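You operate a simulated robot arm through the tools that you are given. There is no shell and no other tool.

You run a simulated two-armed robot. Do the job below in one go: nothing can be reset, and whatever is moved stays where it is left.

TASK
Mark stud 1 yellow and stud 9 white, and put the markers back.
Fine: a stroke across the end of each; each marker lies in its cradle; no other stud is marked.

It is judged by the outcome, as a careful person would: the job done as asked, and still so three seconds after it is handed in. It fails if anything else is knocked over, pushed out of place, dropped, spilled or broken.

THE ROBOT
Two 7-joint arms with fingered hands on one trunk that stands fixed in place. Base frame: the origin is at the foot of the trunk, x ahead of it, y to its left, z up. Units: cm, rad, N and s.
The left shoulder is at [13.2, 18.4, 101.1], the right one opposite. With the tool pointing down near the work surface each hand reaches from about 10 to 90 cm from the base axis, measured 20 degrees to its own side. Payload 4 kg a hand.
Tool frame (each hand has its own): the origin (TCP) lies between the finger pads and is the grasp point; the fingertips stand 2.6 cm ahead of it; z points along the fingers, y is the line along which they close. Largest opening 13.2 cm; the body of the gripper starts 7.3 cm behind the TCP. The gripper is a hand of 3 fingers: y runs from the thumb to the fingers, the wrist lies at [0, 0, -22.4] in the tool frame, and closing takes about 1.5 s.
Orientation is that of the tool frame in the base frame, as [roll, pitch, yaw] about the fixed x, y, z axes, in that order (R = Rz(yaw) Ry(pitch) Rx(roll)). With the fingers straight down and closing along the base's y, the tool's x points along the base's -x, its y along +y and its z along -z.

THE INTERFACE
- The arms move only by the tool step_arm. It takes "left_commands", "right_commands" or both (then of equal length, played together; a hand with none holds still); each is a list of rows, each a list of 7 numbers: the shift along the tool's x, y, z in mm, then the turn, a rotation vector about the tool's x, y, z in rad, then the closure, from 0 (fully open) to 1 (shut). In form: [[dx, dy, dz, wx, wy, wz, jaw], ...]. A call has 1 to 20 rows; each row is the pose to reach, as a shift and turn from the pose commanded when the call began, along the tool's axes at that moment. A row lasts 0.2 s, in which the tool goes at most 5 cm and 0.15 rad; a call with a longer step from one row to the next is refused whole, and so is a gripper value outside its range. Where a pose cannot be reached the arm comes as near as it can. A force on the tool above 40 N (or 10 N above the force at the start of the call, whichever is more), or a blocked arm, ends the call early, and 0.2 s more pass. Each finger travels about 7.2 cm/s and halts on what it meets, pressing with about 21 N; the grip force reading is that of the motor and also rises with nothing between the fingers. The clock runs only during rows and for 0.2 s after the last one: add rows that repeat a pose to give the fingers time. The reply holds the time, the measured pose of the TCP, the force on the tool along the base axes, the opening and the grip force, in the units named above and with some noise, with the torque about the TCP (base axes, N m) and any sound that the robot's microphone picked up.
- Cameras (640 x 400 px; columns grow to the right, rows downward): "scene" is now at [28.09, -4.07, 120.29]; the picture's right is [-0.41, -0.90, 0.16], its down [-0.78, 0.25, -0.57] and it looks along [0.47, -0.36, -0.80] (base axes); focal length 291 px, centre (320, 200). "left" rides on the left gripper at [-6.2, 0.3, -9.2] in its tool frame; the picture's right is [-0.05, -1.00, 0.00], its down [0.83, -0.04, -0.56] and it looks along [0.55, -0.03, 0.83] (tool axes); focal length 230 px, centre (320, 200). "right" rides on the right gripper at [6.1, 0.3, -9.2] in its tool frame; the picture's right is [-0.05, 1.00, 0.00], its down [-0.83, -0.04, -0.55] and it looks along [-0.55, -0.03, 0.83] (tool axes); focal length 230 px, centre (320, 200). There is no depth. A picture from a camera that has moved, and an enlarged one, comes with that camera's place and axes in the base frame and with its lens. The place of the scene camera against the robot may be out by one fixed shift of up to 1.2 cm in any direction.
- get_image(camera): a new picture of that camera. No time passes.
- raise_lower(by): slides the trunk up (or, below 0, down) by that many cm; the arms and the scene camera ride with it, the base frame stays. It gives what a move gives, with no picture.
- preshape(shape, hand): the hand has 3 fingers and takes this shape, open, in about a second: jaw (thumb against the fingers, like two jaws); tri (thumb and two fingers); tip (a fingertip pinch); poke (one finger out to press); point (the index stretched); flat (the hand flat); cup (the hand cupped); fist (a fist). The gripper value then closes the fingers along that shape, each until it touches; the sizes above hold for jaw. It gives what a move gives, with no picture.
- turn_head(pan, tilt): turns the head with the scene camera to pan (to the left, within 1.501 rad either way) and tilt (down, from -0.506 to 1.204), counted from straight ahead of the robot. It gives what a move gives.
- inspect(camera, box): a new picture of the part [left, top, right, bottom] of that camera's present view, enlarged. No time passes.
- job_done(): hands the job in; it is judged then, once.

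Places have to be worked out from the pictures, the camera data and where the tool is seen. Open the grippers and draw the arms clear of the work before you hand the job in, unless the task says otherwise.

The tools are called after "Call:" by a JSON object that holds its "fn" and its "kwargs". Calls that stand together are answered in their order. step_arm: Moves the arms, as the interface text tells. Its arguments: {"type":"object","properties":{"left_commands":{"type":"array","items":{"type":"array","items":{"type":"number"}}},"right_commands":{"type":"array","items":{"type":"array","items":{"type":"number"}}}},"required":[]} The other tools are called the same way: raise_lower (by) slides the trunk up or down; preshape (shape, hand) gives the hand a shape; turn_head (pan, tilt) turns the head that bears the scene camera; get_image (camera) takes a picture; inspect (camera, box) takes an enlarged picture of a part of a camera's view; job_done () hands the job in.

At the start:

```text
clock: 0.0
left_tcp_pos: [40.88, -6.42, 93.27]
left_tool_rot: [3.141, 0.001, 3.14]
left_contact_force: [0.0, -0.3, -0.4]
left_wrist_torque: [-0.01, -0.03, -0.01]
left_grip_width: 13.19
left_grasp_force: 0.1
left_shape: jaw
right_tcp_pos: [46.44, -52.28, 93.59]
right_tool_rot: [3.141, 0.0, 3.141]
right_contact_force: [-0.6, -0.3, -0.7]
right_wrist_torque: [0.02, 0.03, -0.02]
right_grip_width: 13.21
right_grasp_force: 0.1
right_shape: jaw
trunk travel left (down, up): [-7.5, 38.7]
head pan, tilt: [-0.459, 0.607]
```

scene: 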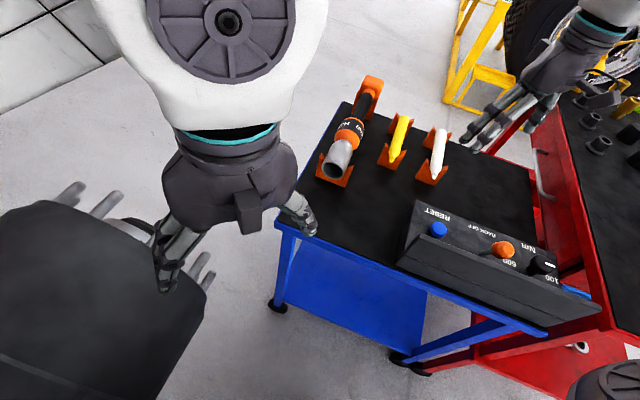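
right: 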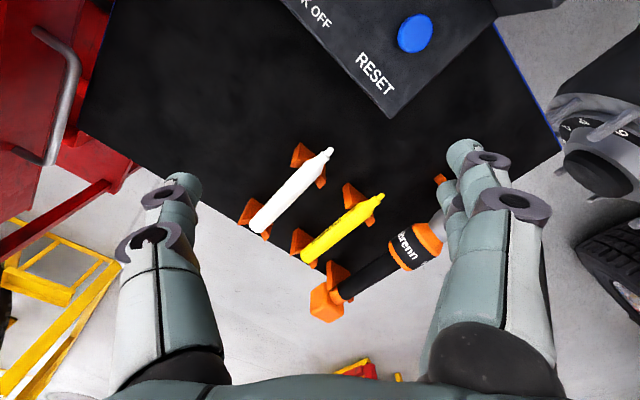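
left: 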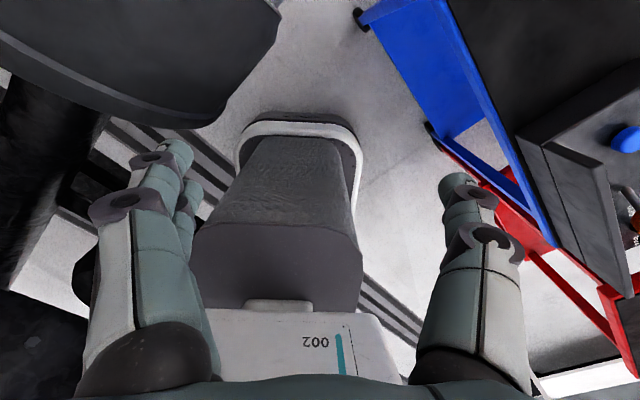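

The pictures show the markers (yellow, white) in orange cradles on a trolley, with a torque wrench beside them; the studs are not yet identified. I'll look around with the head to find the numbered studs.

Call:
{"fn": "turn_head", "kwargs": {"pan": 0.3, "tilt": 0.6}}

Call:
{"fn": "get_image", "kwargs": {"camera": "scene"}}

```text
clock: 1.1
left_tcp_pos: [40.86, -6.46, 93.25]
left_tool_rot: [-3.141, -0.002, -3.141]
left_contact_force: [-0.4, -0.1, 0.2]
left_wrist_torque: [0.01, 0.02, 0.01]
left_grip_width: 13.19
left_grasp_force: 0.1
left_shape: jaw
right_tcp_pos: [46.56, -52.24, 93.66]
right_tool_rot: [3.141, -0.001, 3.14]
right_contact_force: [0.2, 0.1, -0.5]
right_wrist_torque: [-0.02, 0.02, -0.02]
right_grip_width: 13.18
right_grasp_force: 0.1
right_shape: jaw
trunk travel left (down, up): [-7.5, 38.7]
head pan, tilt: [0.3, 0.6]
```

```text
taken
camera scene: at [28.61, 2.43, 120.14], right [0.27, -0.96, -0.11], down [-0.81, -0.17, -0.57], along [0.52, 0.24, -0.82], focal length 291 px, centre (320, 200)
```

scene: 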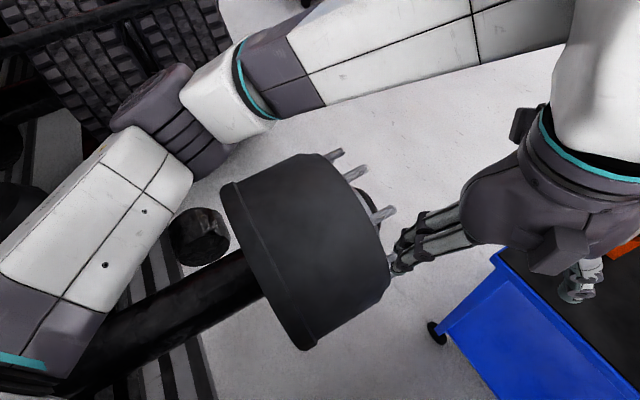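

The markers lie at about (64,-50,75), tips pointing toward the hub (−x,+y); the hub with studs seems to be around (60,5,72), facing (+x,−y). I'll lift the left hand away and turn the right hand so that its camera looks at the stud face.

Call:
{"fn": "step_arm", "kwargs": {"right_commands": [[-18, 10, -4, 0, 0, -0.147, 0], [-36, 21, -8, 0, 0, -0.294, 0], [-54, 32, -12, 0, 0, -0.441, 0], [-72, 42, -16, 0, 0, -0.588, 0], [-90, 53, -20, 0, 0, -0.735, 0], [-108, 64, -24, 0, 0, -0.882, 0], [-126, 74, -28, 0, 0, -1.029, 0], [-144, 85, -32, 0, 0, -1.176, 0], [-162, 96, -36, 0, 0, -1.323, 0], [-180, 106, -40, 0, 0, -1.47, 0], [-198, 117, -44, 0, 0, -1.617, 0], [-216, 128, -48, 0, 0, -1.764, 0], [-234, 138, -52, 0, 0, -1.911, 0], [-252, 149, -56, 0, 0, -2.058, 0], [-270, 160, -60, 0, 0, -2.205, 0], [-285, 170, -64, 0, 0, -2.352, 0]], "left_commands": [[0, 0, -20, 0, 0, 0, 0], [0, 0, -40, 0, 0, 0, 0], [0, 0, -60, 0, 0, 0, 0], [0, 0, -80, 0, 0, 0, 0], [0, 0, -100, 0, 0, 0, 0], [0, 20, -110, 0, 0, 0, 0], [0, 40, -120, 0, 0, 0, 0], [0, 60, -120, 0, 0, 0, 0], [0, 80, -120, 0, 0, 0, 0], [0, 100, -120, 0, 0, 0, 0], [0, 120, -120, 0, 0, 0, 0], [0, 140, -120, 0, 0, 0, 0], [0, 160, -120, 0, 0, 0, 0], [0, 180, -120, 0, 0, 0, 0], [0, 200, -120, 0, 0, 0, 0], [0, 220, -120, 0, 0, 0, 0]]}}

Call:
{"fn": "get_image", "kwargs": {"camera": "right"}}

Call:
{"fn": "get_image", "kwargs": {"camera": "scene"}}

Call:
{"fn": "get_image", "kwargs": {"camera": "left"}}

```text
clock: 4.5
left_tcp_pos: [41.08, 15.61, 105.32]
left_tool_rot: [-3.142, -0.001, 3.141]
left_contact_force: [0.9, -0.4, 0.6]
left_wrist_torque: [-0.01, 0.01, -0.02]
left_grip_width: 13.18
left_grasp_force: 0.0
left_shape: jaw
right_tcp_pos: [75.01, -35.16, 100.05]
right_tool_rot: [3.141, 0.001, -0.787]
right_contact_force: [1.0, -0.2, 0.4]
right_wrist_torque: [-0.01, -0.01, -0.04]
right_grip_width: 13.19
right_grasp_force: 0.0
right_shape: jaw
trunk travel left (down, up): [-7.5, 38.7]
head pan, tilt: [0.3, 0.6]
```

```text
taken
camera right: at [79.1, -39.85, 109.23], right [-0.74, -0.67, 0.0], down [-0.55, 0.62, 0.56], along [-0.37, 0.41, -0.83], focal length 230 px, centre (320, 200)
```

right: 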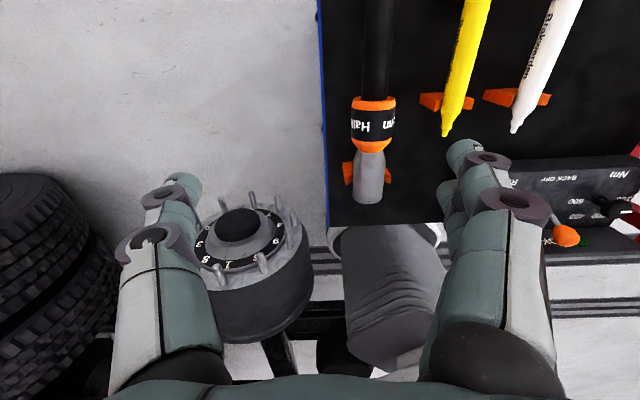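

```text
taken
camera scene: at [28.67, 2.52, 120.11], right [0.27, -0.96, -0.11], down [-0.81, -0.17, -0.57], along [0.52, 0.24, -0.82], focal length 291 px, centre (320, 200)
```

scene: 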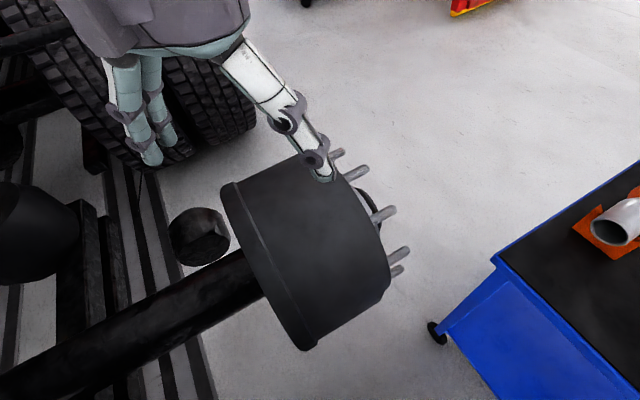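

```text
taken
camera left: at [47.32, 15.94, 114.39], right [0.05, -1.0, 0.0], down [-0.83, -0.04, 0.56], along [-0.56, -0.03, -0.83], focal length 230 px, centre (320, 200)
```

left: 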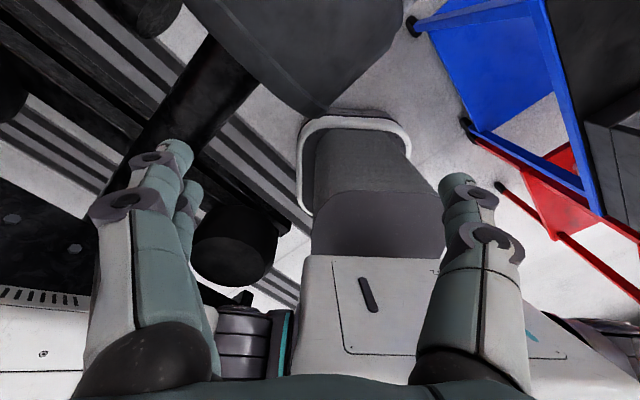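

The right hand turned as wished; the hub face with a numbered ring is visible. I'll zoom in on it.

Call:
{"fn": "inspect", "kwargs": {"camera": "right", "box": [180, 170, 340, 290]}}

Call:
{"fn": "inspect", "kwargs": {"camera": "right", "box": [320, 0, 640, 250]}}

```text
3.33 times, centred on (260, 230) of right
camera zoom: at [79.1, -39.85, 109.23], right [-0.74, -0.67, 0.0], down [-0.55, 0.62, 0.56], along [-0.37, 0.41, -0.83], focal length 767 px, centre (520, 100)
```

zoom: 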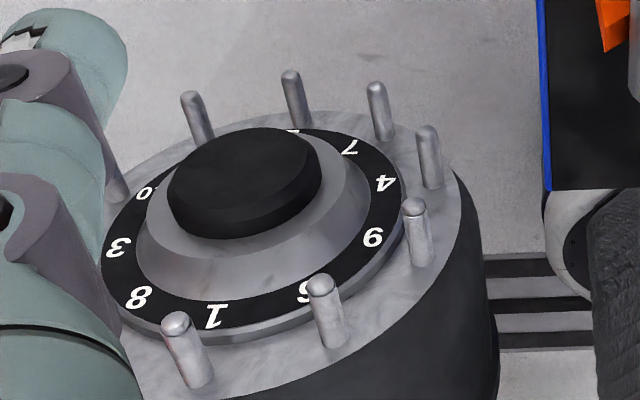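

```text
1.60 times, centred on (480, 125) of right
camera zoom: at [79.1, -39.85, 109.23], right [-0.74, -0.67, 0.0], down [-0.55, 0.62, 0.56], along [-0.37, 0.41, -0.83], focal length 368 px, centre (64, 320)
```

zoom: 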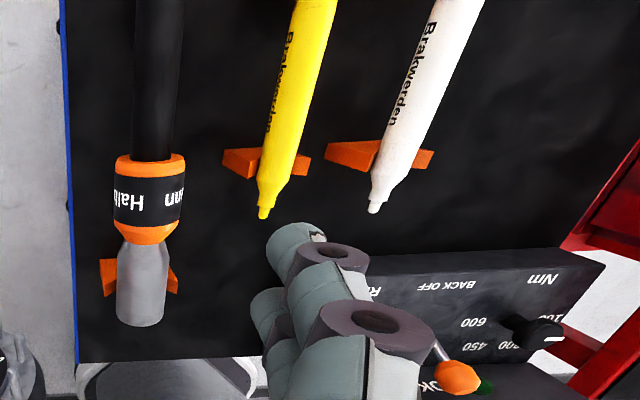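

The ring numbers run … 3, 8, 1, ?, ?, 4, 7 …, with stud 1 near the top of the hub (tip about (68.5, 9, 72)) and a 6/9 pair to be told apart. I'll pan and tilt the right hand so its camera sees the numbers squarely.

Call:
{"fn": "step_arm", "kwargs": {"right_commands": [[0, 0, 10, 0, -0.08, 0.11, 0], [0, 0, 20, 0, -0.16, 0.22, 0], [0, 0, 30, 0, -0.24, 0.33, 0], [0, 0, 40, 0, -0.32, 0.44, 0], [0, 0, 50, 0, -0.4, 0.5, 0], [0, 0, 60, 0, -0.45, 0.5, 0]]}}

Call:
{"fn": "get_image", "kwargs": {"camera": "right"}}

```text
clock: 5.9
left_tcp_pos: [41.02, 15.5, 105.2]
left_tool_rot: [-3.142, -0.001, -3.141]
left_contact_force: [-0.5, 0.2, -0.6]
left_wrist_torque: [0.02, -0.03, -0.02]
left_grip_width: 13.2
left_grasp_force: 0.1
left_shape: jaw
right_tcp_pos: [74.61, -35.79, 93.73]
right_tool_rot: [3.021, 0.432, -1.326]
right_contact_force: [-0.3, 0.2, 1.0]
right_wrist_torque: [0.01, 0.01, 0.02]
right_grip_width: 13.21
right_grasp_force: 0.0
right_shape: jaw
right hand out of reach, approached as far as the arm can: row 6
trunk travel left (down, up): [-7.5, 38.7]
head pan, tilt: [0.3, 0.6]
```

```text
taken
camera right: at [77.51, -44.9, 99.5], right [-0.96, -0.24, 0.13], down [-0.02, 0.54, 0.84], along [-0.27, 0.81, -0.52], focal length 230 px, centre (320, 200)
```

right: 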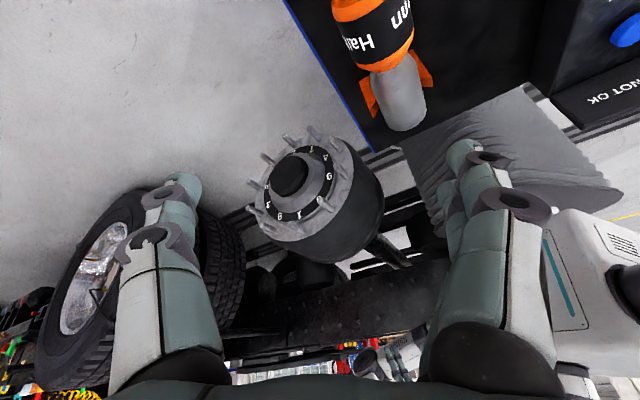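

The hub is now clear between the fingers; I'll enlarge the number ring.

Call:
{"fn": "inspect", "kwargs": {"camera": "right", "box": [240, 115, 400, 275]}}

Call:
{"fn": "inspect", "kwargs": {"camera": "right", "box": [260, 135, 350, 235]}}

```text
2.50 times, centred on (320, 195) of right
camera zoom: at [77.51, -44.9, 99.5], right [-0.96, -0.24, 0.13], down [-0.02, 0.54, 0.84], along [-0.27, 0.81, -0.52], focal length 575 px, centre (320, 212)
```

zoom: 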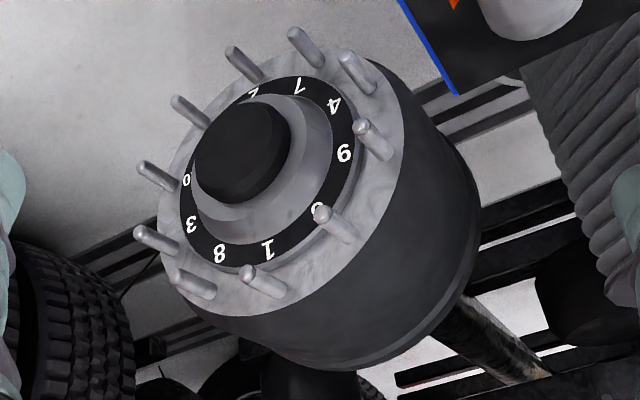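

```text
4.00 times, centred on (305, 185) of right
camera zoom: at [77.51, -44.9, 99.5], right [-0.96, -0.24, 0.13], down [-0.02, 0.54, 0.84], along [-0.27, 0.81, -0.52], focal length 920 px, centre (380, 260)
```

zoom: 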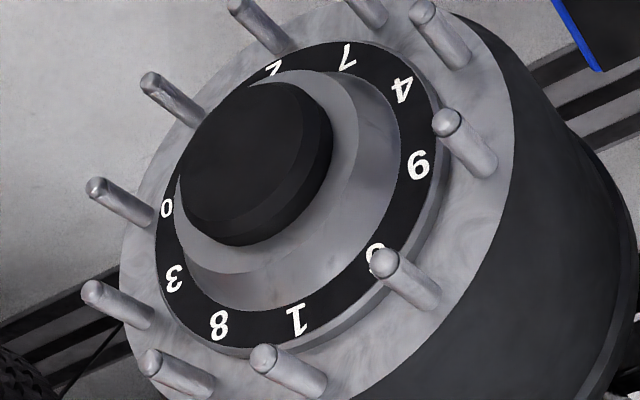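

I need a clearer look at the two ambiguous 6/9 glyphs and the orientation of the other digits, so I'll zoom harder.

Call:
{"fn": "inspect", "kwargs": {"camera": "right", "box": [340, 150, 376, 186]}}

Call:
{"fn": "inspect", "kwargs": {"camera": "right", "box": [310, 140, 340, 215]}}

Call:
{"fn": "inspect", "kwargs": {"camera": "right", "box": [260, 175, 310, 225]}}

Call:
{"fn": "inspect", "kwargs": {"camera": "right", "box": [300, 150, 335, 200]}}

```text
11.11 times, centred on (358, 168) of right
camera zoom: at [77.51, -44.9, 99.5], right [-0.96, -0.24, 0.13], down [-0.02, 0.54, 0.84], along [-0.27, 0.81, -0.52], focal length 2556 px, centre (-102, 556)
```

zoom: 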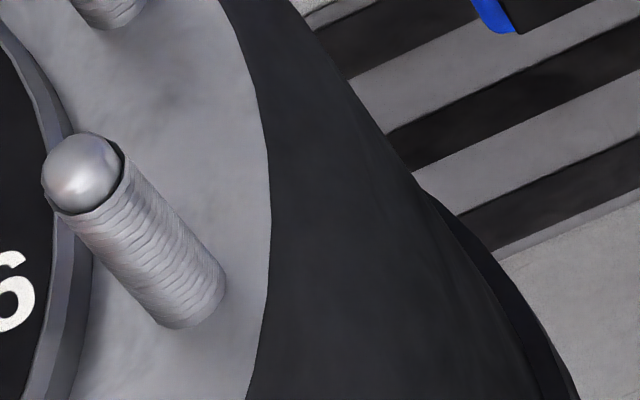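

```text
5.33 times, centred on (325, 178) of right
camera zoom: at [77.51, -44.9, 99.5], right [-0.96, -0.24, 0.13], down [-0.02, 0.54, 0.84], along [-0.27, 0.81, -0.52], focal length 1227 px, centre (293, 320)
```

zoom: 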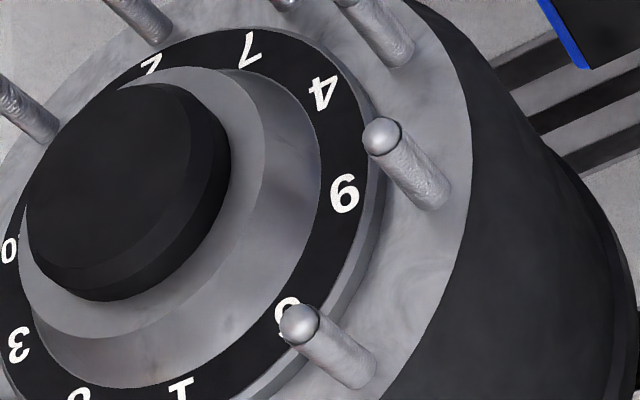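

```text
8.00 times, centred on (285, 200) of right
camera zoom: at [77.51, -44.9, 99.5], right [-0.96, -0.24, 0.13], down [-0.02, 0.54, 0.84], along [-0.27, 0.81, -0.52], focal length 1841 px, centre (600, 200)
```

zoom: 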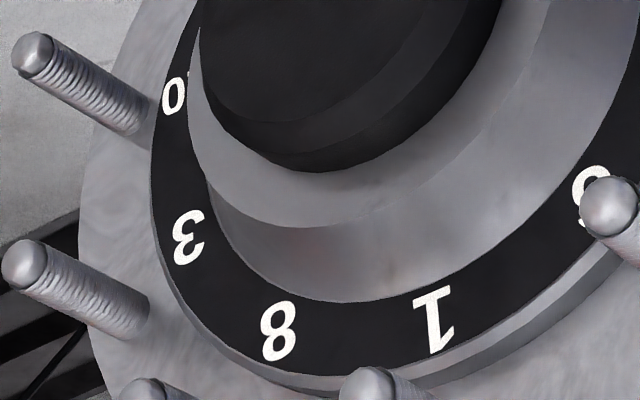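

```text
8.00 times, centred on (318, 175) of right
camera zoom: at [77.51, -44.9, 99.5], right [-0.96, -0.24, 0.13], down [-0.02, 0.54, 0.84], along [-0.27, 0.81, -0.52], focal length 1841 px, centre (340, 400)
```

zoom: 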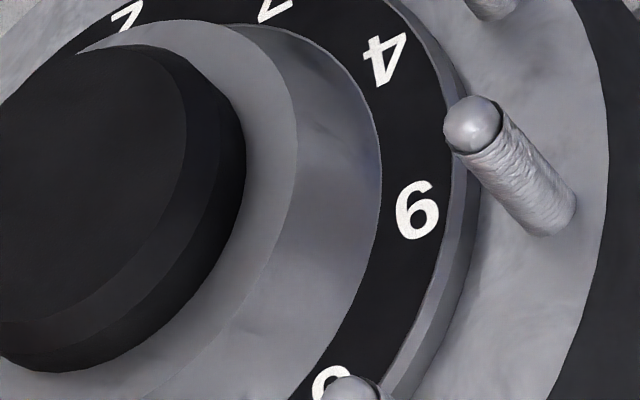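

Digits are upright on the hub (upside-down in this image), so the stud between "6" and "4" — whose glyph looks like a "6" inverted — is 9 (opposite 10), and stud 1 is at the top: tips at roughly (68.5, 8.7, 72.7) and (57.7, -3.0, 62.0). Now I'll bring the right hand back upright over the markers for a close look.

Call:
{"fn": "step_arm", "kwargs": {"right_commands": [[15, 21, -11, 0, 0.075, -0.083, 0], [31, 42, -21, 0, 0.15, -0.167, 0], [46, 63, -32, 0, 0.225, -0.25, 0], [61, 84, -43, 0, 0.3, -0.333, 0], [77, 105, -53, 0, 0.375, -0.417, 0], [92, 126, -64, 0, 0.45, -0.5, 0], [92, 126, -64, 0, 0.45, -0.5, 0]]}}

Call:
{"fn": "get_image", "kwargs": {"camera": "right"}}

```text
clock: 7.5
left_tcp_pos: [41.08, 15.56, 105.23]
left_tool_rot: [3.141, -0.001, 3.141]
left_contact_force: [0.1, 1.0, -0.7]
left_wrist_torque: [0.02, 0.02, 0.04]
left_grip_width: 13.2
left_grasp_force: 0.0
left_shape: jaw
right_tcp_pos: [66.05, -49.95, 96.99]
right_tool_rot: [-3.142, -0.001, -0.79]
right_contact_force: [-0.1, 0.2, 0.2]
right_wrist_torque: [0.04, 0.02, 0.0]
right_grip_width: 13.2
right_grasp_force: 0.1
right_shape: jaw
trunk travel left (down, up): [-7.5, 38.7]
head pan, tilt: [0.3, 0.6]
```

```text
taken
camera right: at [70.05, -54.55, 106.19], right [-0.75, -0.67, 0.0], down [-0.55, 0.62, 0.56], along [-0.37, 0.41, -0.83], focal length 230 px, centre (320, 200)
```

right: 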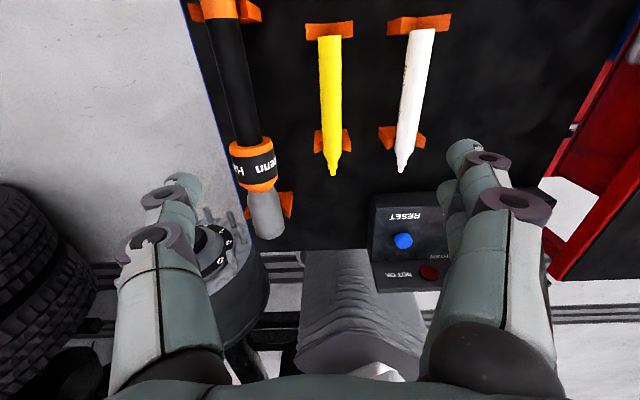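

The hand is square to the markers. I'll zoom in on the markers and cradles to work out their axes and heights.

Call:
{"fn": "inspect", "kwargs": {"camera": "right", "box": [280, 0, 480, 200]}}

Call:
{"fn": "inspect", "kwargs": {"camera": "right", "box": [290, 110, 390, 190]}}

Call:
{"fn": "inspect", "kwargs": {"camera": "right", "box": [290, 10, 390, 90]}}

Call:
{"fn": "inspect", "kwargs": {"camera": "right", "box": [370, 10, 470, 90]}}

Call:
{"fn": "inspect", "kwargs": {"camera": "right", "box": [360, 110, 460, 190]}}

```text
2.00 times, centred on (380, 100) of right
camera zoom: at [70.05, -54.55, 106.19], right [-0.75, -0.67, 0.0], down [-0.55, 0.62, 0.56], along [-0.37, 0.41, -0.83], focal length 460 px, centre (200, 400)
```

zoom: 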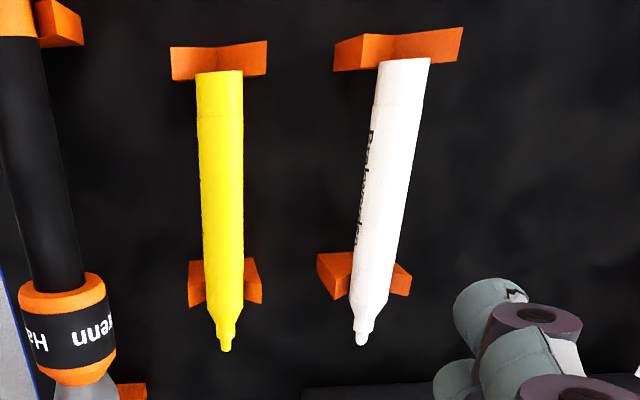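

```text
5.00 times, centred on (340, 150) of right
camera zoom: at [70.05, -54.55, 106.19], right [-0.75, -0.67, 0.0], down [-0.55, 0.62, 0.56], along [-0.37, 0.41, -0.83], focal length 1150 px, centre (220, 450)
```

zoom: 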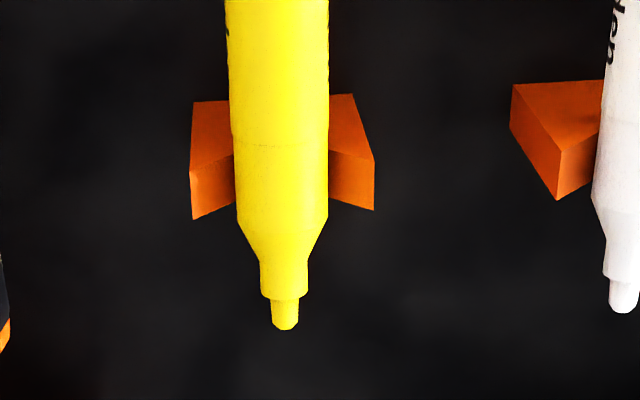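

```text
5.00 times, centred on (340, 50) of right
camera zoom: at [70.05, -54.55, 106.19], right [-0.75, -0.67, 0.0], down [-0.55, 0.62, 0.56], along [-0.37, 0.41, -0.83], focal length 1150 px, centre (220, 950)
```

zoom: 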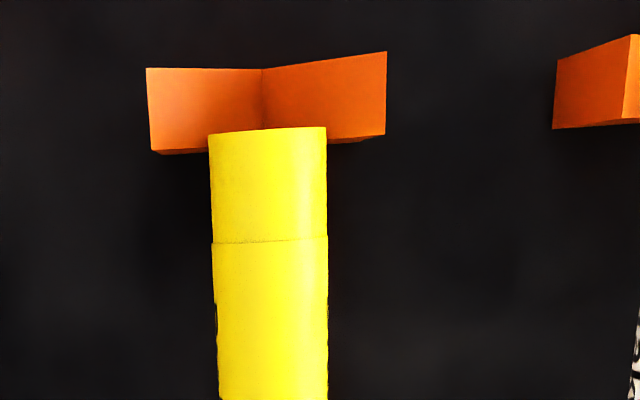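

```text
5.00 times, centred on (420, 50) of right
camera zoom: at [70.05, -54.55, 106.19], right [-0.75, -0.67, 0.0], down [-0.55, 0.62, 0.56], along [-0.37, 0.41, -0.83], focal length 1150 px, centre (-180, 950)
```

zoom: 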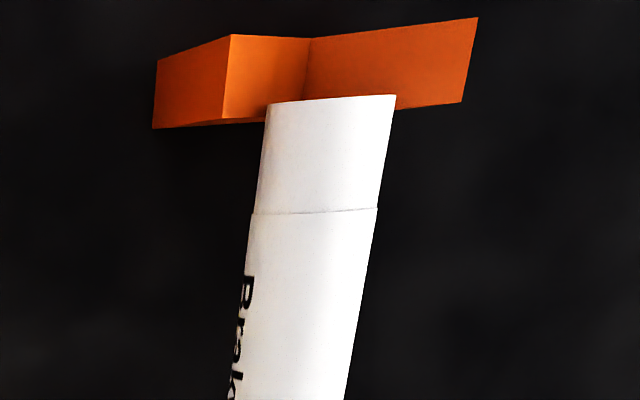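

```text
5.00 times, centred on (410, 150) of right
camera zoom: at [70.05, -54.55, 106.19], right [-0.75, -0.67, 0.0], down [-0.55, 0.62, 0.56], along [-0.37, 0.41, -0.83], focal length 1150 px, centre (-130, 450)
```

zoom: 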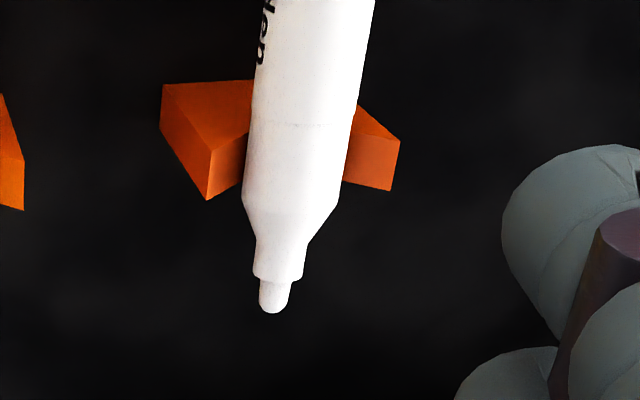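

The markers are parallel to the tool's x; nib at about (58.2,-44.1,76), diameter about 2.6 cm, length about 17 cm. I'll turn the head to the table to judge how high the cradles stand above the table.

Call:
{"fn": "turn_head", "kwargs": {"pan": -0.65, "tilt": 0.45}}

Call:
{"fn": "get_image", "kwargs": {"camera": "scene"}}

```text
clock: 8.7
left_tcp_pos: [40.98, 15.59, 105.27]
left_tool_rot: [3.14, 0.0, -3.141]
left_contact_force: [0.2, -0.5, 0.1]
left_wrist_torque: [0.02, -0.02, 0.03]
left_grip_width: 13.21
left_grasp_force: 0.1
left_shape: jaw
right_tcp_pos: [66.06, -49.85, 97.02]
right_tool_rot: [-3.14, -0.001, -0.789]
right_contact_force: [-0.6, 0.0, -1.1]
right_wrist_torque: [0.02, -0.01, 0.0]
right_grip_width: 13.19
right_grasp_force: 0.1
right_shape: jaw
trunk travel left (down, up): [-7.5, 38.7]
head pan, tilt: [-0.649, 0.45]
```

```text
taken
camera scene: at [28.07, -5.71, 121.81], right [-0.56, -0.8, 0.22], down [-0.66, 0.26, -0.71], along [0.51, -0.54, -0.67], focal length 291 px, centre (320, 200)
```

scene: 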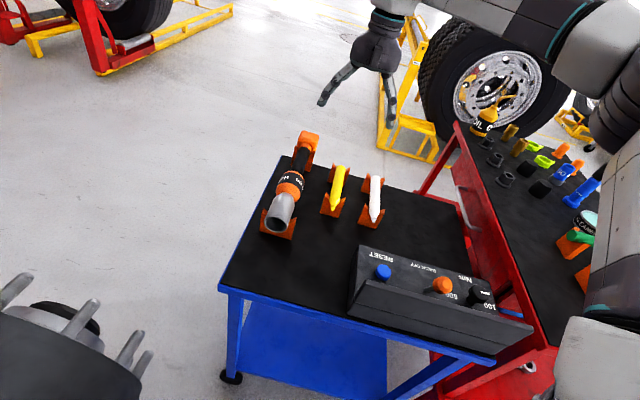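

I'll enlarge the cradle region.

Call:
{"fn": "inspect", "kwargs": {"camera": "scene", "box": [240, 120, 420, 240]}}

```text
3.33 times, centred on (330, 180) of scene
camera zoom: at [28.07, -5.71, 121.81], right [-0.56, -0.8, 0.22], down [-0.66, 0.26, -0.71], along [0.51, -0.54, -0.67], focal length 971 px, centre (287, 267)
```

zoom: 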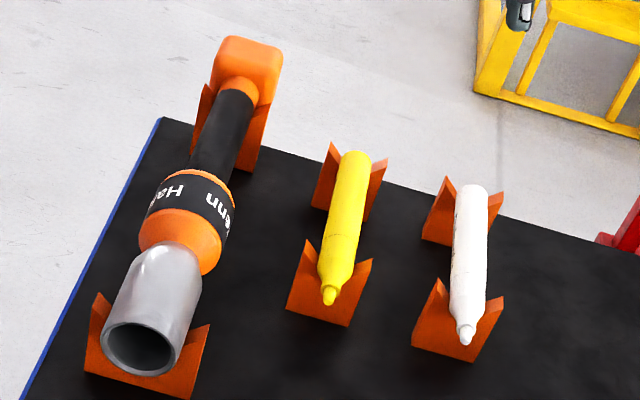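

The V-blocks stand tall, so the space under and between them is free. I'll move over the yellow marker's middle (between the blocks), half-closing the fingers to about 6.6 cm, and stop about 8 cm above it to check alignment.

Call:
{"fn": "step_arm", "kwargs": {"right_commands": [[3, 4, 26, 0, 0, 0, 0.2], [6, 8, 52, 0, 0, 0, 0.4], [10, 13, 78, 0, 0, 0, 0.5], [10, 13, 104, 0, 0, 0, 0.5], [10, 13, 130, 0, 0, 0, 0.5], [10, 13, 130, 0, 0, 0, 0.5]]}}

Call:
{"fn": "get_image", "kwargs": {"camera": "right"}}

Call:
{"fn": "inspect", "kwargs": {"camera": "scene", "box": [240, 40, 440, 240]}}

```text
clock: 10.1
left_tcp_pos: [40.91, 15.67, 105.26]
left_tool_rot: [3.14, 0.001, -3.141]
left_contact_force: [-0.1, 0.0, 0.4]
left_wrist_torque: [-0.01, 0.01, -0.03]
left_grip_width: 13.18
left_grasp_force: 0.0
left_shape: jaw
right_tcp_pos: [66.0, -51.52, 84.02]
right_tool_rot: [-3.14, -0.002, -0.788]
right_contact_force: [-0.7, -0.1, 0.1]
right_wrist_torque: [0.05, 0.0, 0.01]
right_grip_width: 6.64
right_grasp_force: 0.1
right_shape: jaw
trunk travel left (down, up): [-7.5, 38.7]
head pan, tilt: [-0.649, 0.45]
```

```text
taken
camera right: at [69.84, -56.18, 93.28], right [-0.75, -0.67, 0.0], down [-0.55, 0.62, 0.56], along [-0.37, 0.41, -0.83], focal length 230 px, centre (320, 200)
```

right: 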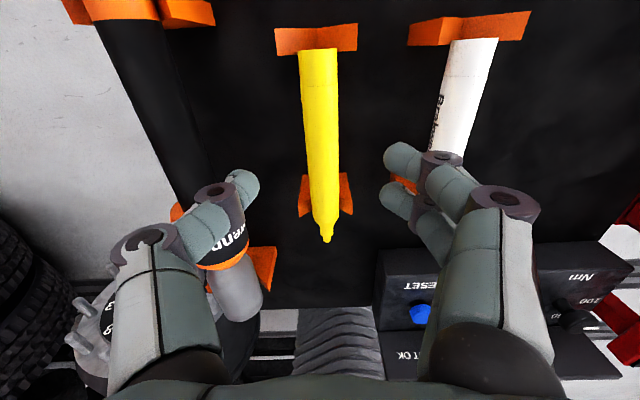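

```text
2.00 times, centred on (340, 140) of scene
camera zoom: at [28.04, -5.7, 121.83], right [-0.56, -0.8, 0.22], down [-0.66, 0.26, -0.71], along [0.5, -0.54, -0.67], focal length 582 px, centre (280, 320)
```

zoom: 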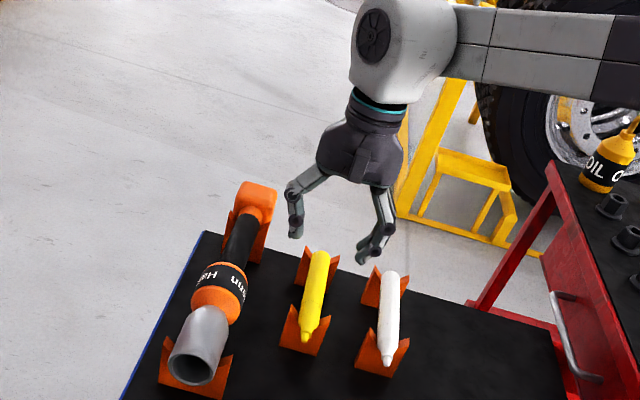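

The fingers straddle the yellow marker evenly. I'll zoom for a precise height and offset check before descending.

Call:
{"fn": "inspect", "kwargs": {"camera": "right", "box": [270, 165, 380, 255]}}

Call:
{"fn": "inspect", "kwargs": {"camera": "right", "box": [265, 10, 375, 100]}}

```text
4.44 times, centred on (325, 210) of right
camera zoom: at [69.84, -56.18, 93.28], right [-0.75, -0.67, 0.0], down [-0.55, 0.62, 0.56], along [-0.37, 0.41, -0.83], focal length 1022 px, centre (298, 156)
```

zoom: 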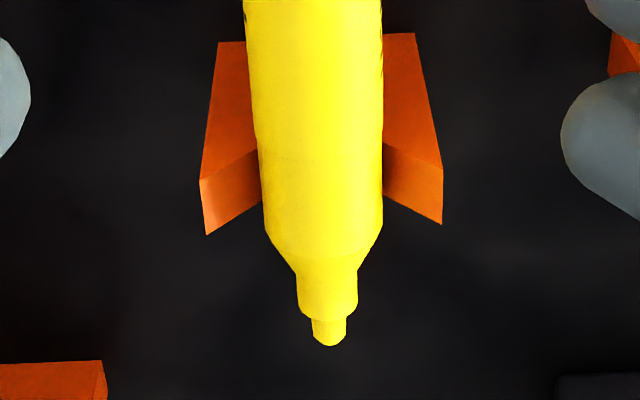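

```text
4.44 times, centred on (320, 55) of right
camera zoom: at [69.84, -56.18, 93.28], right [-0.75, -0.67, 0.0], down [-0.55, 0.62, 0.56], along [-0.37, 0.41, -0.83], focal length 1022 px, centre (320, 844)
```

zoom: 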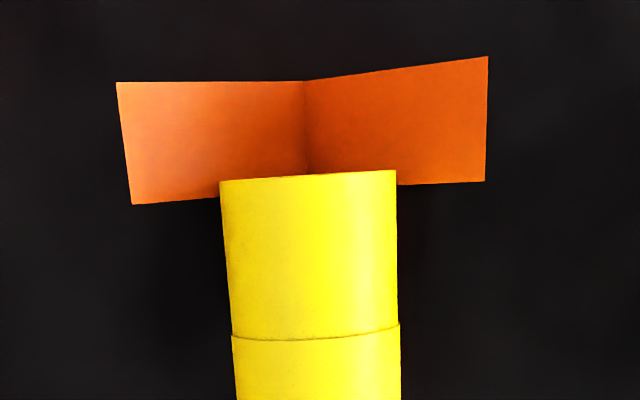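

Marker axis is at z≈75.8 and within about 1 mm of the hand's centre line. I'll descend 7.9 cm with the fingers straddling, then close.

Call:
{"fn": "step_arm", "kwargs": {"right_commands": [[0, 1, 20, 0, 0, 0, 0.5], [0, 1, 40, 0, 0, 0, 0.5], [0, 1, 60, 0, 0, 0, 0.5], [0, 1, 79, 0, 0, 0, 0.5], [0, 1, 79, 0, 0, 0, 0.5]]}}

Call:
{"fn": "get_image", "kwargs": {"camera": "right"}}

Call:
{"fn": "inspect", "kwargs": {"camera": "scene", "box": [240, 80, 440, 240]}}

```text
clock: 11.3
left_tcp_pos: [40.88, 15.53, 105.24]
left_tool_rot: [3.142, 0.001, 3.14]
left_contact_force: [0.2, 0.1, 0.4]
left_wrist_torque: [0.01, 0.0, 0.0]
left_grip_width: 13.21
left_grasp_force: 0.0
left_shape: jaw
right_tcp_pos: [65.74, -51.75, 76.14]
right_tool_rot: [-3.141, 0.0, -0.789]
right_contact_force: [0.4, -0.8, 0.0]
right_wrist_torque: [0.01, 0.01, 0.01]
right_grip_width: 6.68
right_grasp_force: 0.0
right_shape: jaw
trunk travel left (down, up): [-7.5, 38.7]
head pan, tilt: [-0.649, 0.45]
```

```text
taken
camera right: at [69.73, -56.38, 85.33], right [-0.75, -0.67, 0.0], down [-0.55, 0.62, 0.56], along [-0.37, 0.41, -0.83], focal length 230 px, centre (320, 200)
```

right: 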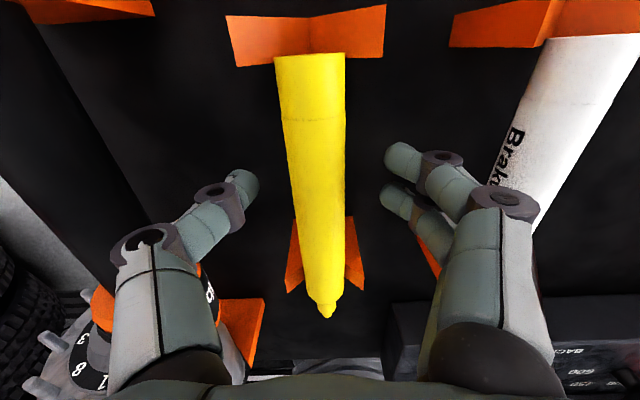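

```text
2.50 times, centred on (340, 160) of scene
camera zoom: at [28.04, -5.71, 121.83], right [-0.56, -0.8, 0.22], down [-0.66, 0.26, -0.71], along [0.5, -0.54, -0.67], focal length 728 px, centre (270, 300)
```

zoom: 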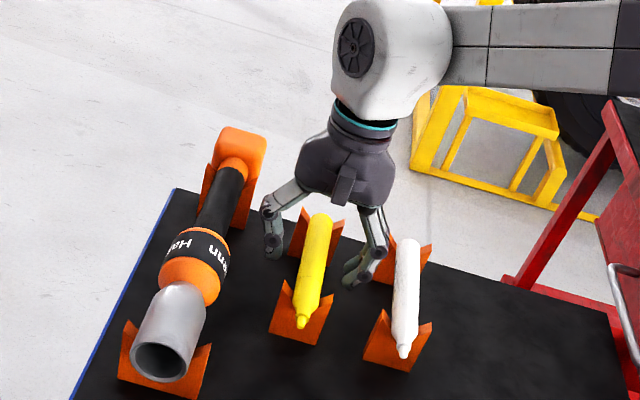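

The hand is at marker height with the marker centred between fingers, no contact. I shift 3 mm back for clearance from the front block and close.

Call:
{"fn": "step_arm", "kwargs": {"right_commands": [[3, 0, 0, 0, 0, 0, 0.5], [3, 0, 0, 0, 0, 0, 0.65], [3, 0, 0, 0, 0, 0, 0.75], [3, 0, 0, 0, 0, 0, 0.85], [3, 0, 0, 0, 0, 0, 1], [3, 0, 0, 0, 0, 0, 1], [3, 0, 0, 0, 0, 0, 1], [3, 0, 0, 0, 0, 0, 1]]}}

Call:
{"fn": "get_image", "kwargs": {"camera": "right"}}

```text
clock: 13.1
left_tcp_pos: [40.99, 15.56, 105.18]
left_tool_rot: [3.14, 0.0, -3.141]
left_contact_force: [-0.5, 0.3, 0.2]
left_wrist_torque: [0.01, 0.0, -0.01]
left_grip_width: 13.21
left_grasp_force: 0.2
left_shape: jaw
right_tcp_pos: [66.05, -51.84, 76.1]
right_tool_rot: [-3.141, 0.0, -0.788]
right_contact_force: [-0.3, 0.7, -0.3]
right_wrist_torque: [0.0, -0.03, 0.02]
right_grip_width: 0.01
right_grasp_force: 21.0
right_shape: jaw
trunk travel left (down, up): [-7.5, 38.7]
head pan, tilt: [-0.649, 0.45]
```

```text
taken
camera right: at [69.96, -56.56, 85.32], right [-0.75, -0.67, 0.0], down [-0.55, 0.62, 0.56], along [-0.37, 0.41, -0.83], focal length 230 px, centre (320, 200)
```

right: 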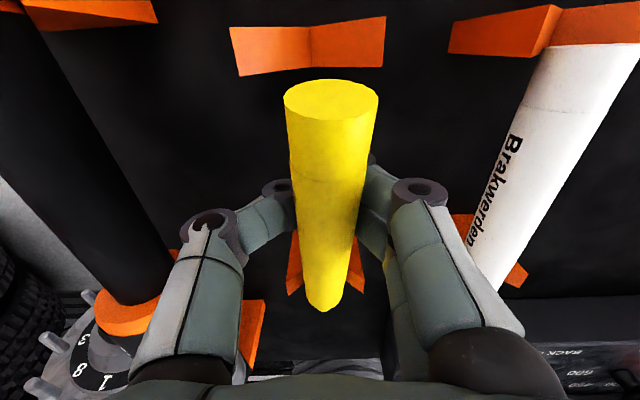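

The grip reads shut (0.01 cm) and the marker's rear end has ridden up — the fingers closed beneath it. I'll look closely before doing anything else.

Call:
{"fn": "inspect", "kwargs": {"camera": "right", "box": [220, 60, 440, 340]}}

Call:
{"fn": "inspect", "kwargs": {"camera": "scene", "box": [300, 120, 400, 220]}}

```text
1.43 times, centred on (330, 200) of right
camera zoom: at [69.96, -56.56, 85.32], right [-0.75, -0.67, 0.0], down [-0.55, 0.62, 0.56], along [-0.37, 0.41, -0.83], focal length 329 px, centre (306, 200)
```

zoom: 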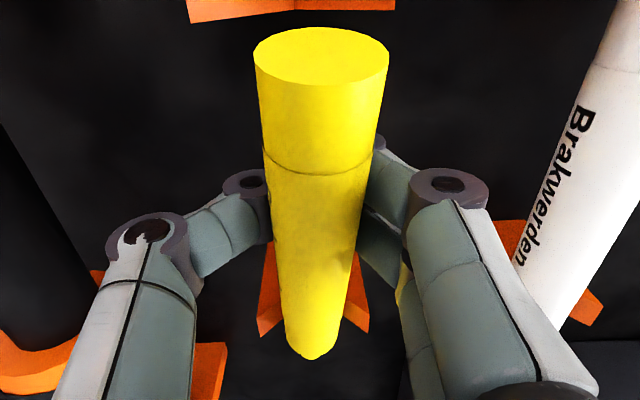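

```text
4.00 times, centred on (350, 170) of scene
camera zoom: at [28.07, -5.72, 121.81], right [-0.56, -0.8, 0.22], down [-0.66, 0.26, -0.71], along [0.5, -0.54, -0.67], focal length 1165 px, centre (200, 320)
```

zoom: 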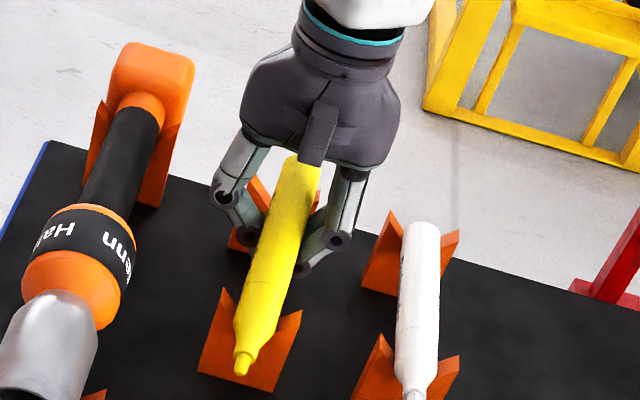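

The curled fingertips closed underneath and levered the marker's rear up while its front still sits in the front block. I'll open slowly so the marker settles back down the fingers into the rear V-block.

Call:
{"fn": "step_arm", "kwargs": {"right_commands": [[0, 0, 0, 0, 0, 0, 0.95], [0, 0, 0, 0, 0, 0, 0.92], [0, 0, 0, 0, 0, 0, 0.89], [0, 0, 0, 0, 0, 0, 0.86], [0, 0, 0, 0, 0, 0, 0.83], [0, 0, 0, 0, 0, 0, 0.8]]}}

Call:
{"fn": "get_image", "kwargs": {"camera": "right"}}

Call:
{"fn": "inspect", "kwargs": {"camera": "scene", "box": [300, 120, 400, 220]}}

```text
clock: 14.5
left_tcp_pos: [40.91, 15.57, 105.19]
left_tool_rot: [3.141, 0.001, 3.14]
left_contact_force: [0.3, 0.7, -0.5]
left_wrist_torque: [-0.04, 0.01, -0.02]
left_grip_width: 13.19
left_grasp_force: 0.1
left_shape: jaw
right_tcp_pos: [65.97, -51.93, 76.15]
right_tool_rot: [-3.141, -0.002, -0.788]
right_contact_force: [-0.7, 0.4, -0.4]
right_wrist_torque: [-0.01, 0.01, 0.0]
right_grip_width: 2.59
right_grasp_force: 0.0
right_shape: jaw
trunk travel left (down, up): [-7.5, 38.7]
head pan, tilt: [-0.649, 0.45]
```

```text
taken
camera right: at [69.96, -56.56, 85.33], right [-0.75, -0.67, 0.0], down [-0.55, 0.62, 0.56], along [-0.37, 0.41, -0.83], focal length 230 px, centre (320, 200)
```

right: 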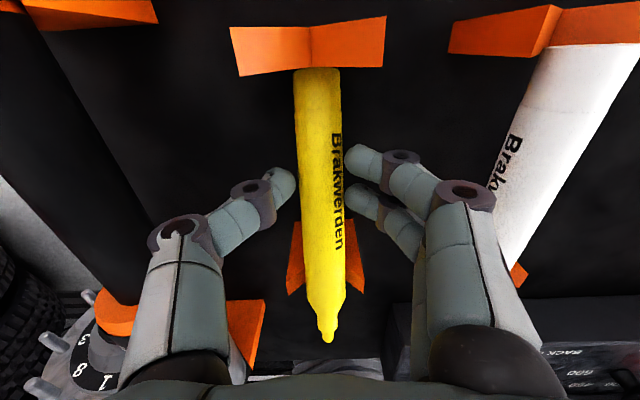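

```text
4.00 times, centred on (350, 170) of scene
camera zoom: at [28.07, -5.72, 121.82], right [-0.56, -0.8, 0.22], down [-0.66, 0.26, -0.71], along [0.5, -0.54, -0.67], focal length 1165 px, centre (200, 320)
```

zoom: 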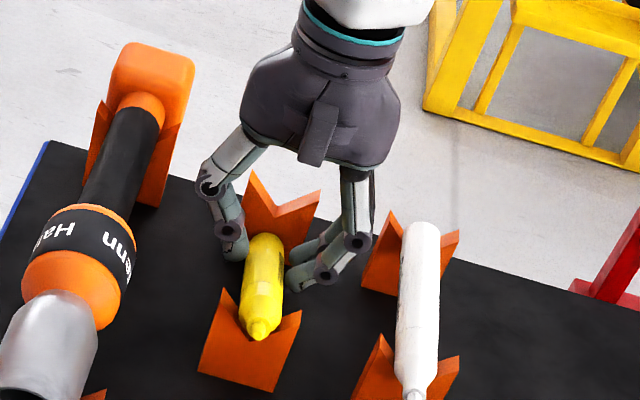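

The marker slid: its rear end slipped off the rear block onto the table, with the front still leaning in the front block (tilted about 28°, nib up). It's recoverable; I'll open the fingers, raise the hand and measure the new pose.

Call:
{"fn": "step_arm", "kwargs": {"right_commands": [[0, 0, 0, 0, 0, 0, 0.7], [0, 0, 0, 0, 0, 0, 0.6], [0, 0, 0, 0, 0, 0, 0.5], [0, 0, -25, 0, 0, 0, 0.5], [0, 0, -50, 0, 0, 0, 0.5], [0, 0, -75, 0, 0, 0, 0.5], [0, 0, -75, 0, 0, 0, 0.5]]}}

Call:
{"fn": "get_image", "kwargs": {"camera": "right"}}

Call:
{"fn": "inspect", "kwargs": {"camera": "scene", "box": [290, 140, 400, 230]}}

Call:
{"fn": "inspect", "kwargs": {"camera": "right", "box": [250, 0, 410, 260]}}

```text
clock: 16.1
left_tcp_pos: [41.06, 15.55, 105.22]
left_tool_rot: [-3.141, -0.002, -3.141]
left_contact_force: [0.2, 0.4, -0.3]
left_wrist_torque: [0.02, 0.02, 0.02]
left_grip_width: 13.19
left_grasp_force: 0.0
left_shape: jaw
right_tcp_pos: [66.0, -52.02, 83.67]
right_tool_rot: [3.139, 0.001, -0.789]
right_contact_force: [0.3, 0.4, -0.7]
right_wrist_torque: [-0.01, -0.03, 0.01]
right_grip_width: 6.54
right_grasp_force: 0.0
right_shape: jaw
trunk travel left (down, up): [-7.5, 38.7]
head pan, tilt: [-0.649, 0.45]
```

```text
taken
camera right: at [70.02, -56.63, 92.85], right [-0.75, -0.67, 0.0], down [-0.55, 0.62, 0.56], along [-0.37, 0.41, -0.83], focal length 230 px, centre (320, 200)
```

right: 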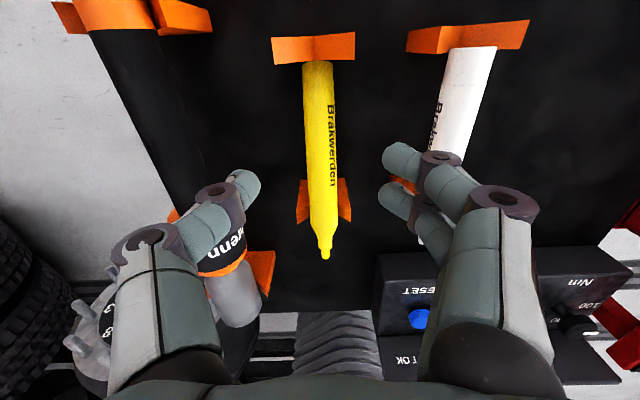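

```text
4.44 times, centred on (345, 185) of scene
camera zoom: at [28.11, -5.74, 121.8], right [-0.56, -0.8, 0.22], down [-0.66, 0.26, -0.71], along [0.5, -0.54, -0.67], focal length 1294 px, centre (209, 267)
```

zoom: 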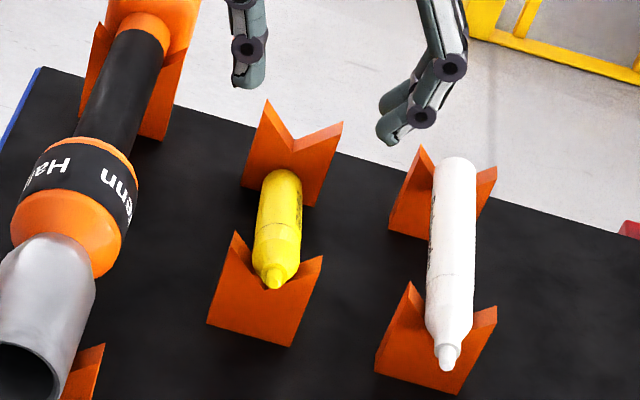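

```text
1.54 times, centred on (330, 130) of right
camera zoom: at [70.02, -56.63, 92.85], right [-0.75, -0.67, 0.0], down [-0.55, 0.62, 0.56], along [-0.37, 0.41, -0.83], focal length 354 px, centre (305, 308)
```

zoom: 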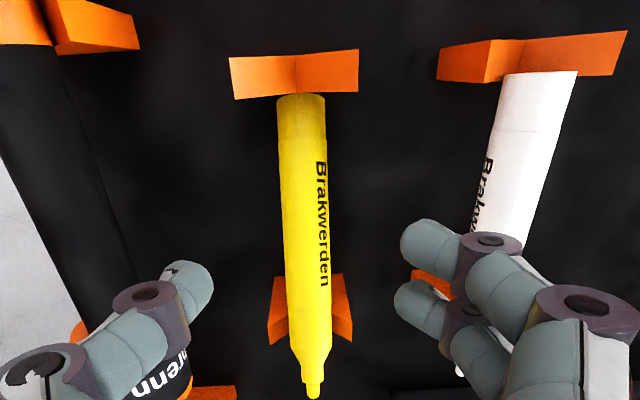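

I'll zoom on the nib and the rear end to fix the tilted pose accurately.

Call:
{"fn": "inspect", "kwargs": {"camera": "right", "box": [275, 170, 375, 270]}}

Call:
{"fn": "inspect", "kwargs": {"camera": "right", "box": [265, 30, 365, 130]}}

```text
4.00 times, centred on (325, 220) of right
camera zoom: at [70.02, -56.63, 92.85], right [-0.75, -0.67, 0.0], down [-0.55, 0.62, 0.56], along [-0.37, 0.41, -0.83], focal length 920 px, centre (300, 120)
```

zoom: 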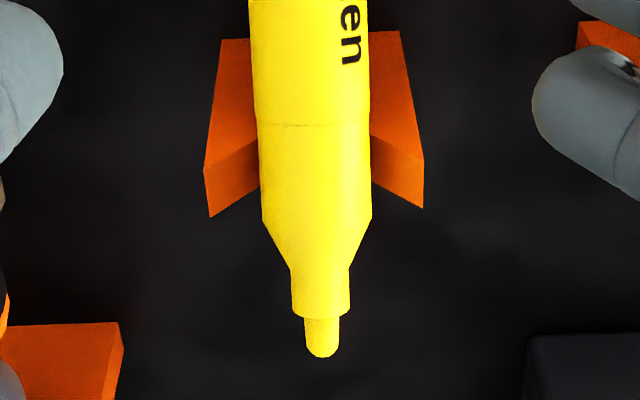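

```text
4.00 times, centred on (315, 80) of right
camera zoom: at [70.02, -56.63, 92.85], right [-0.75, -0.67, 0.0], down [-0.55, 0.62, 0.56], along [-0.37, 0.41, -0.83], focal length 920 px, centre (340, 680)
```

zoom: 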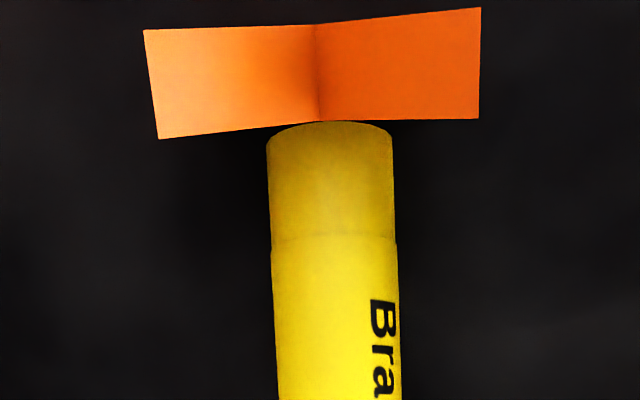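

The marker leans at about 27°, rear end on the table just in front of the rear block, front in the front V (block at a ≈ −5.6…−6.9 cm ahead of the hand). Before regrasping I'll part-close the fingers in the air to see exactly where the fingertips meet relative to the TCP.

Call:
{"fn": "step_arm", "kwargs": {"right_commands": [[0, 0, -10, 0, 0, 0, 0.6], [0, 0, -20, 0, 0, 0, 0.7], [0, 0, -20, 0, 0, 0, 0.8], [0, 0, -20, 0, 0, 0, 0.8], [0, 0, -20, 0, 0, 0, 0.8]]}}

Call:
{"fn": "inspect", "kwargs": {"camera": "right", "box": [240, 120, 400, 240]}}

Call:
{"fn": "inspect", "kwargs": {"camera": "scene", "box": [310, 90, 410, 190]}}

```text
clock: 17.3
left_tcp_pos: [41.04, 15.37, 105.21]
left_tool_rot: [3.14, -0.001, -3.141]
left_contact_force: [-0.6, -0.8, -0.2]
left_wrist_torque: [-0.05, 0.01, 0.05]
left_grip_width: 13.16
left_grasp_force: 0.0
left_shape: jaw
right_tcp_pos: [66.03, -51.85, 85.81]
right_tool_rot: [3.141, 0.0, -0.79]
right_contact_force: [-0.4, -0.6, -1.2]
right_wrist_torque: [0.04, 0.02, 0.0]
right_grip_width: 2.7
right_grasp_force: 0.1
right_shape: jaw
trunk travel left (down, up): [-7.5, 38.7]
head pan, tilt: [-0.649, 0.45]
```

```text
3.33 times, centred on (320, 180) of right
camera zoom: at [69.97, -56.56, 94.93], right [-0.75, -0.67, 0.0], down [-0.55, 0.62, 0.56], along [-0.37, 0.41, -0.83], focal length 767 px, centre (320, 267)
```

zoom: 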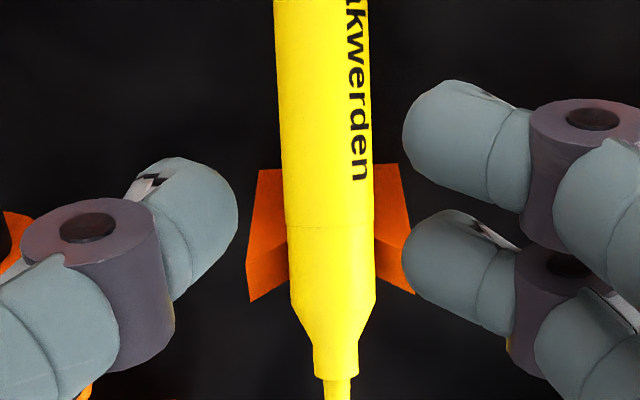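

```text
4.00 times, centred on (360, 140) of scene
camera zoom: at [28.07, -5.72, 121.81], right [-0.56, -0.8, 0.22], down [-0.66, 0.26, -0.71], along [0.5, -0.54, -0.67], focal length 1165 px, centre (160, 440)
```

zoom: 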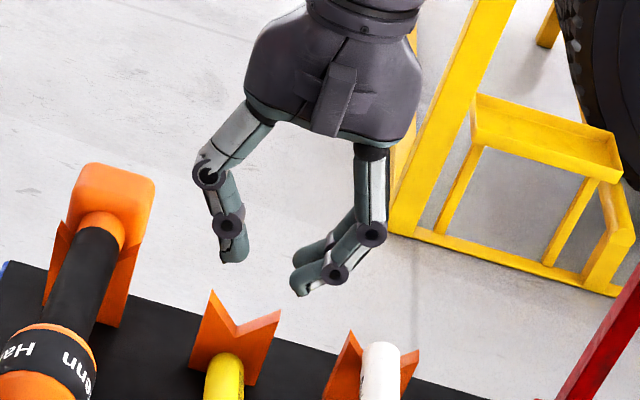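

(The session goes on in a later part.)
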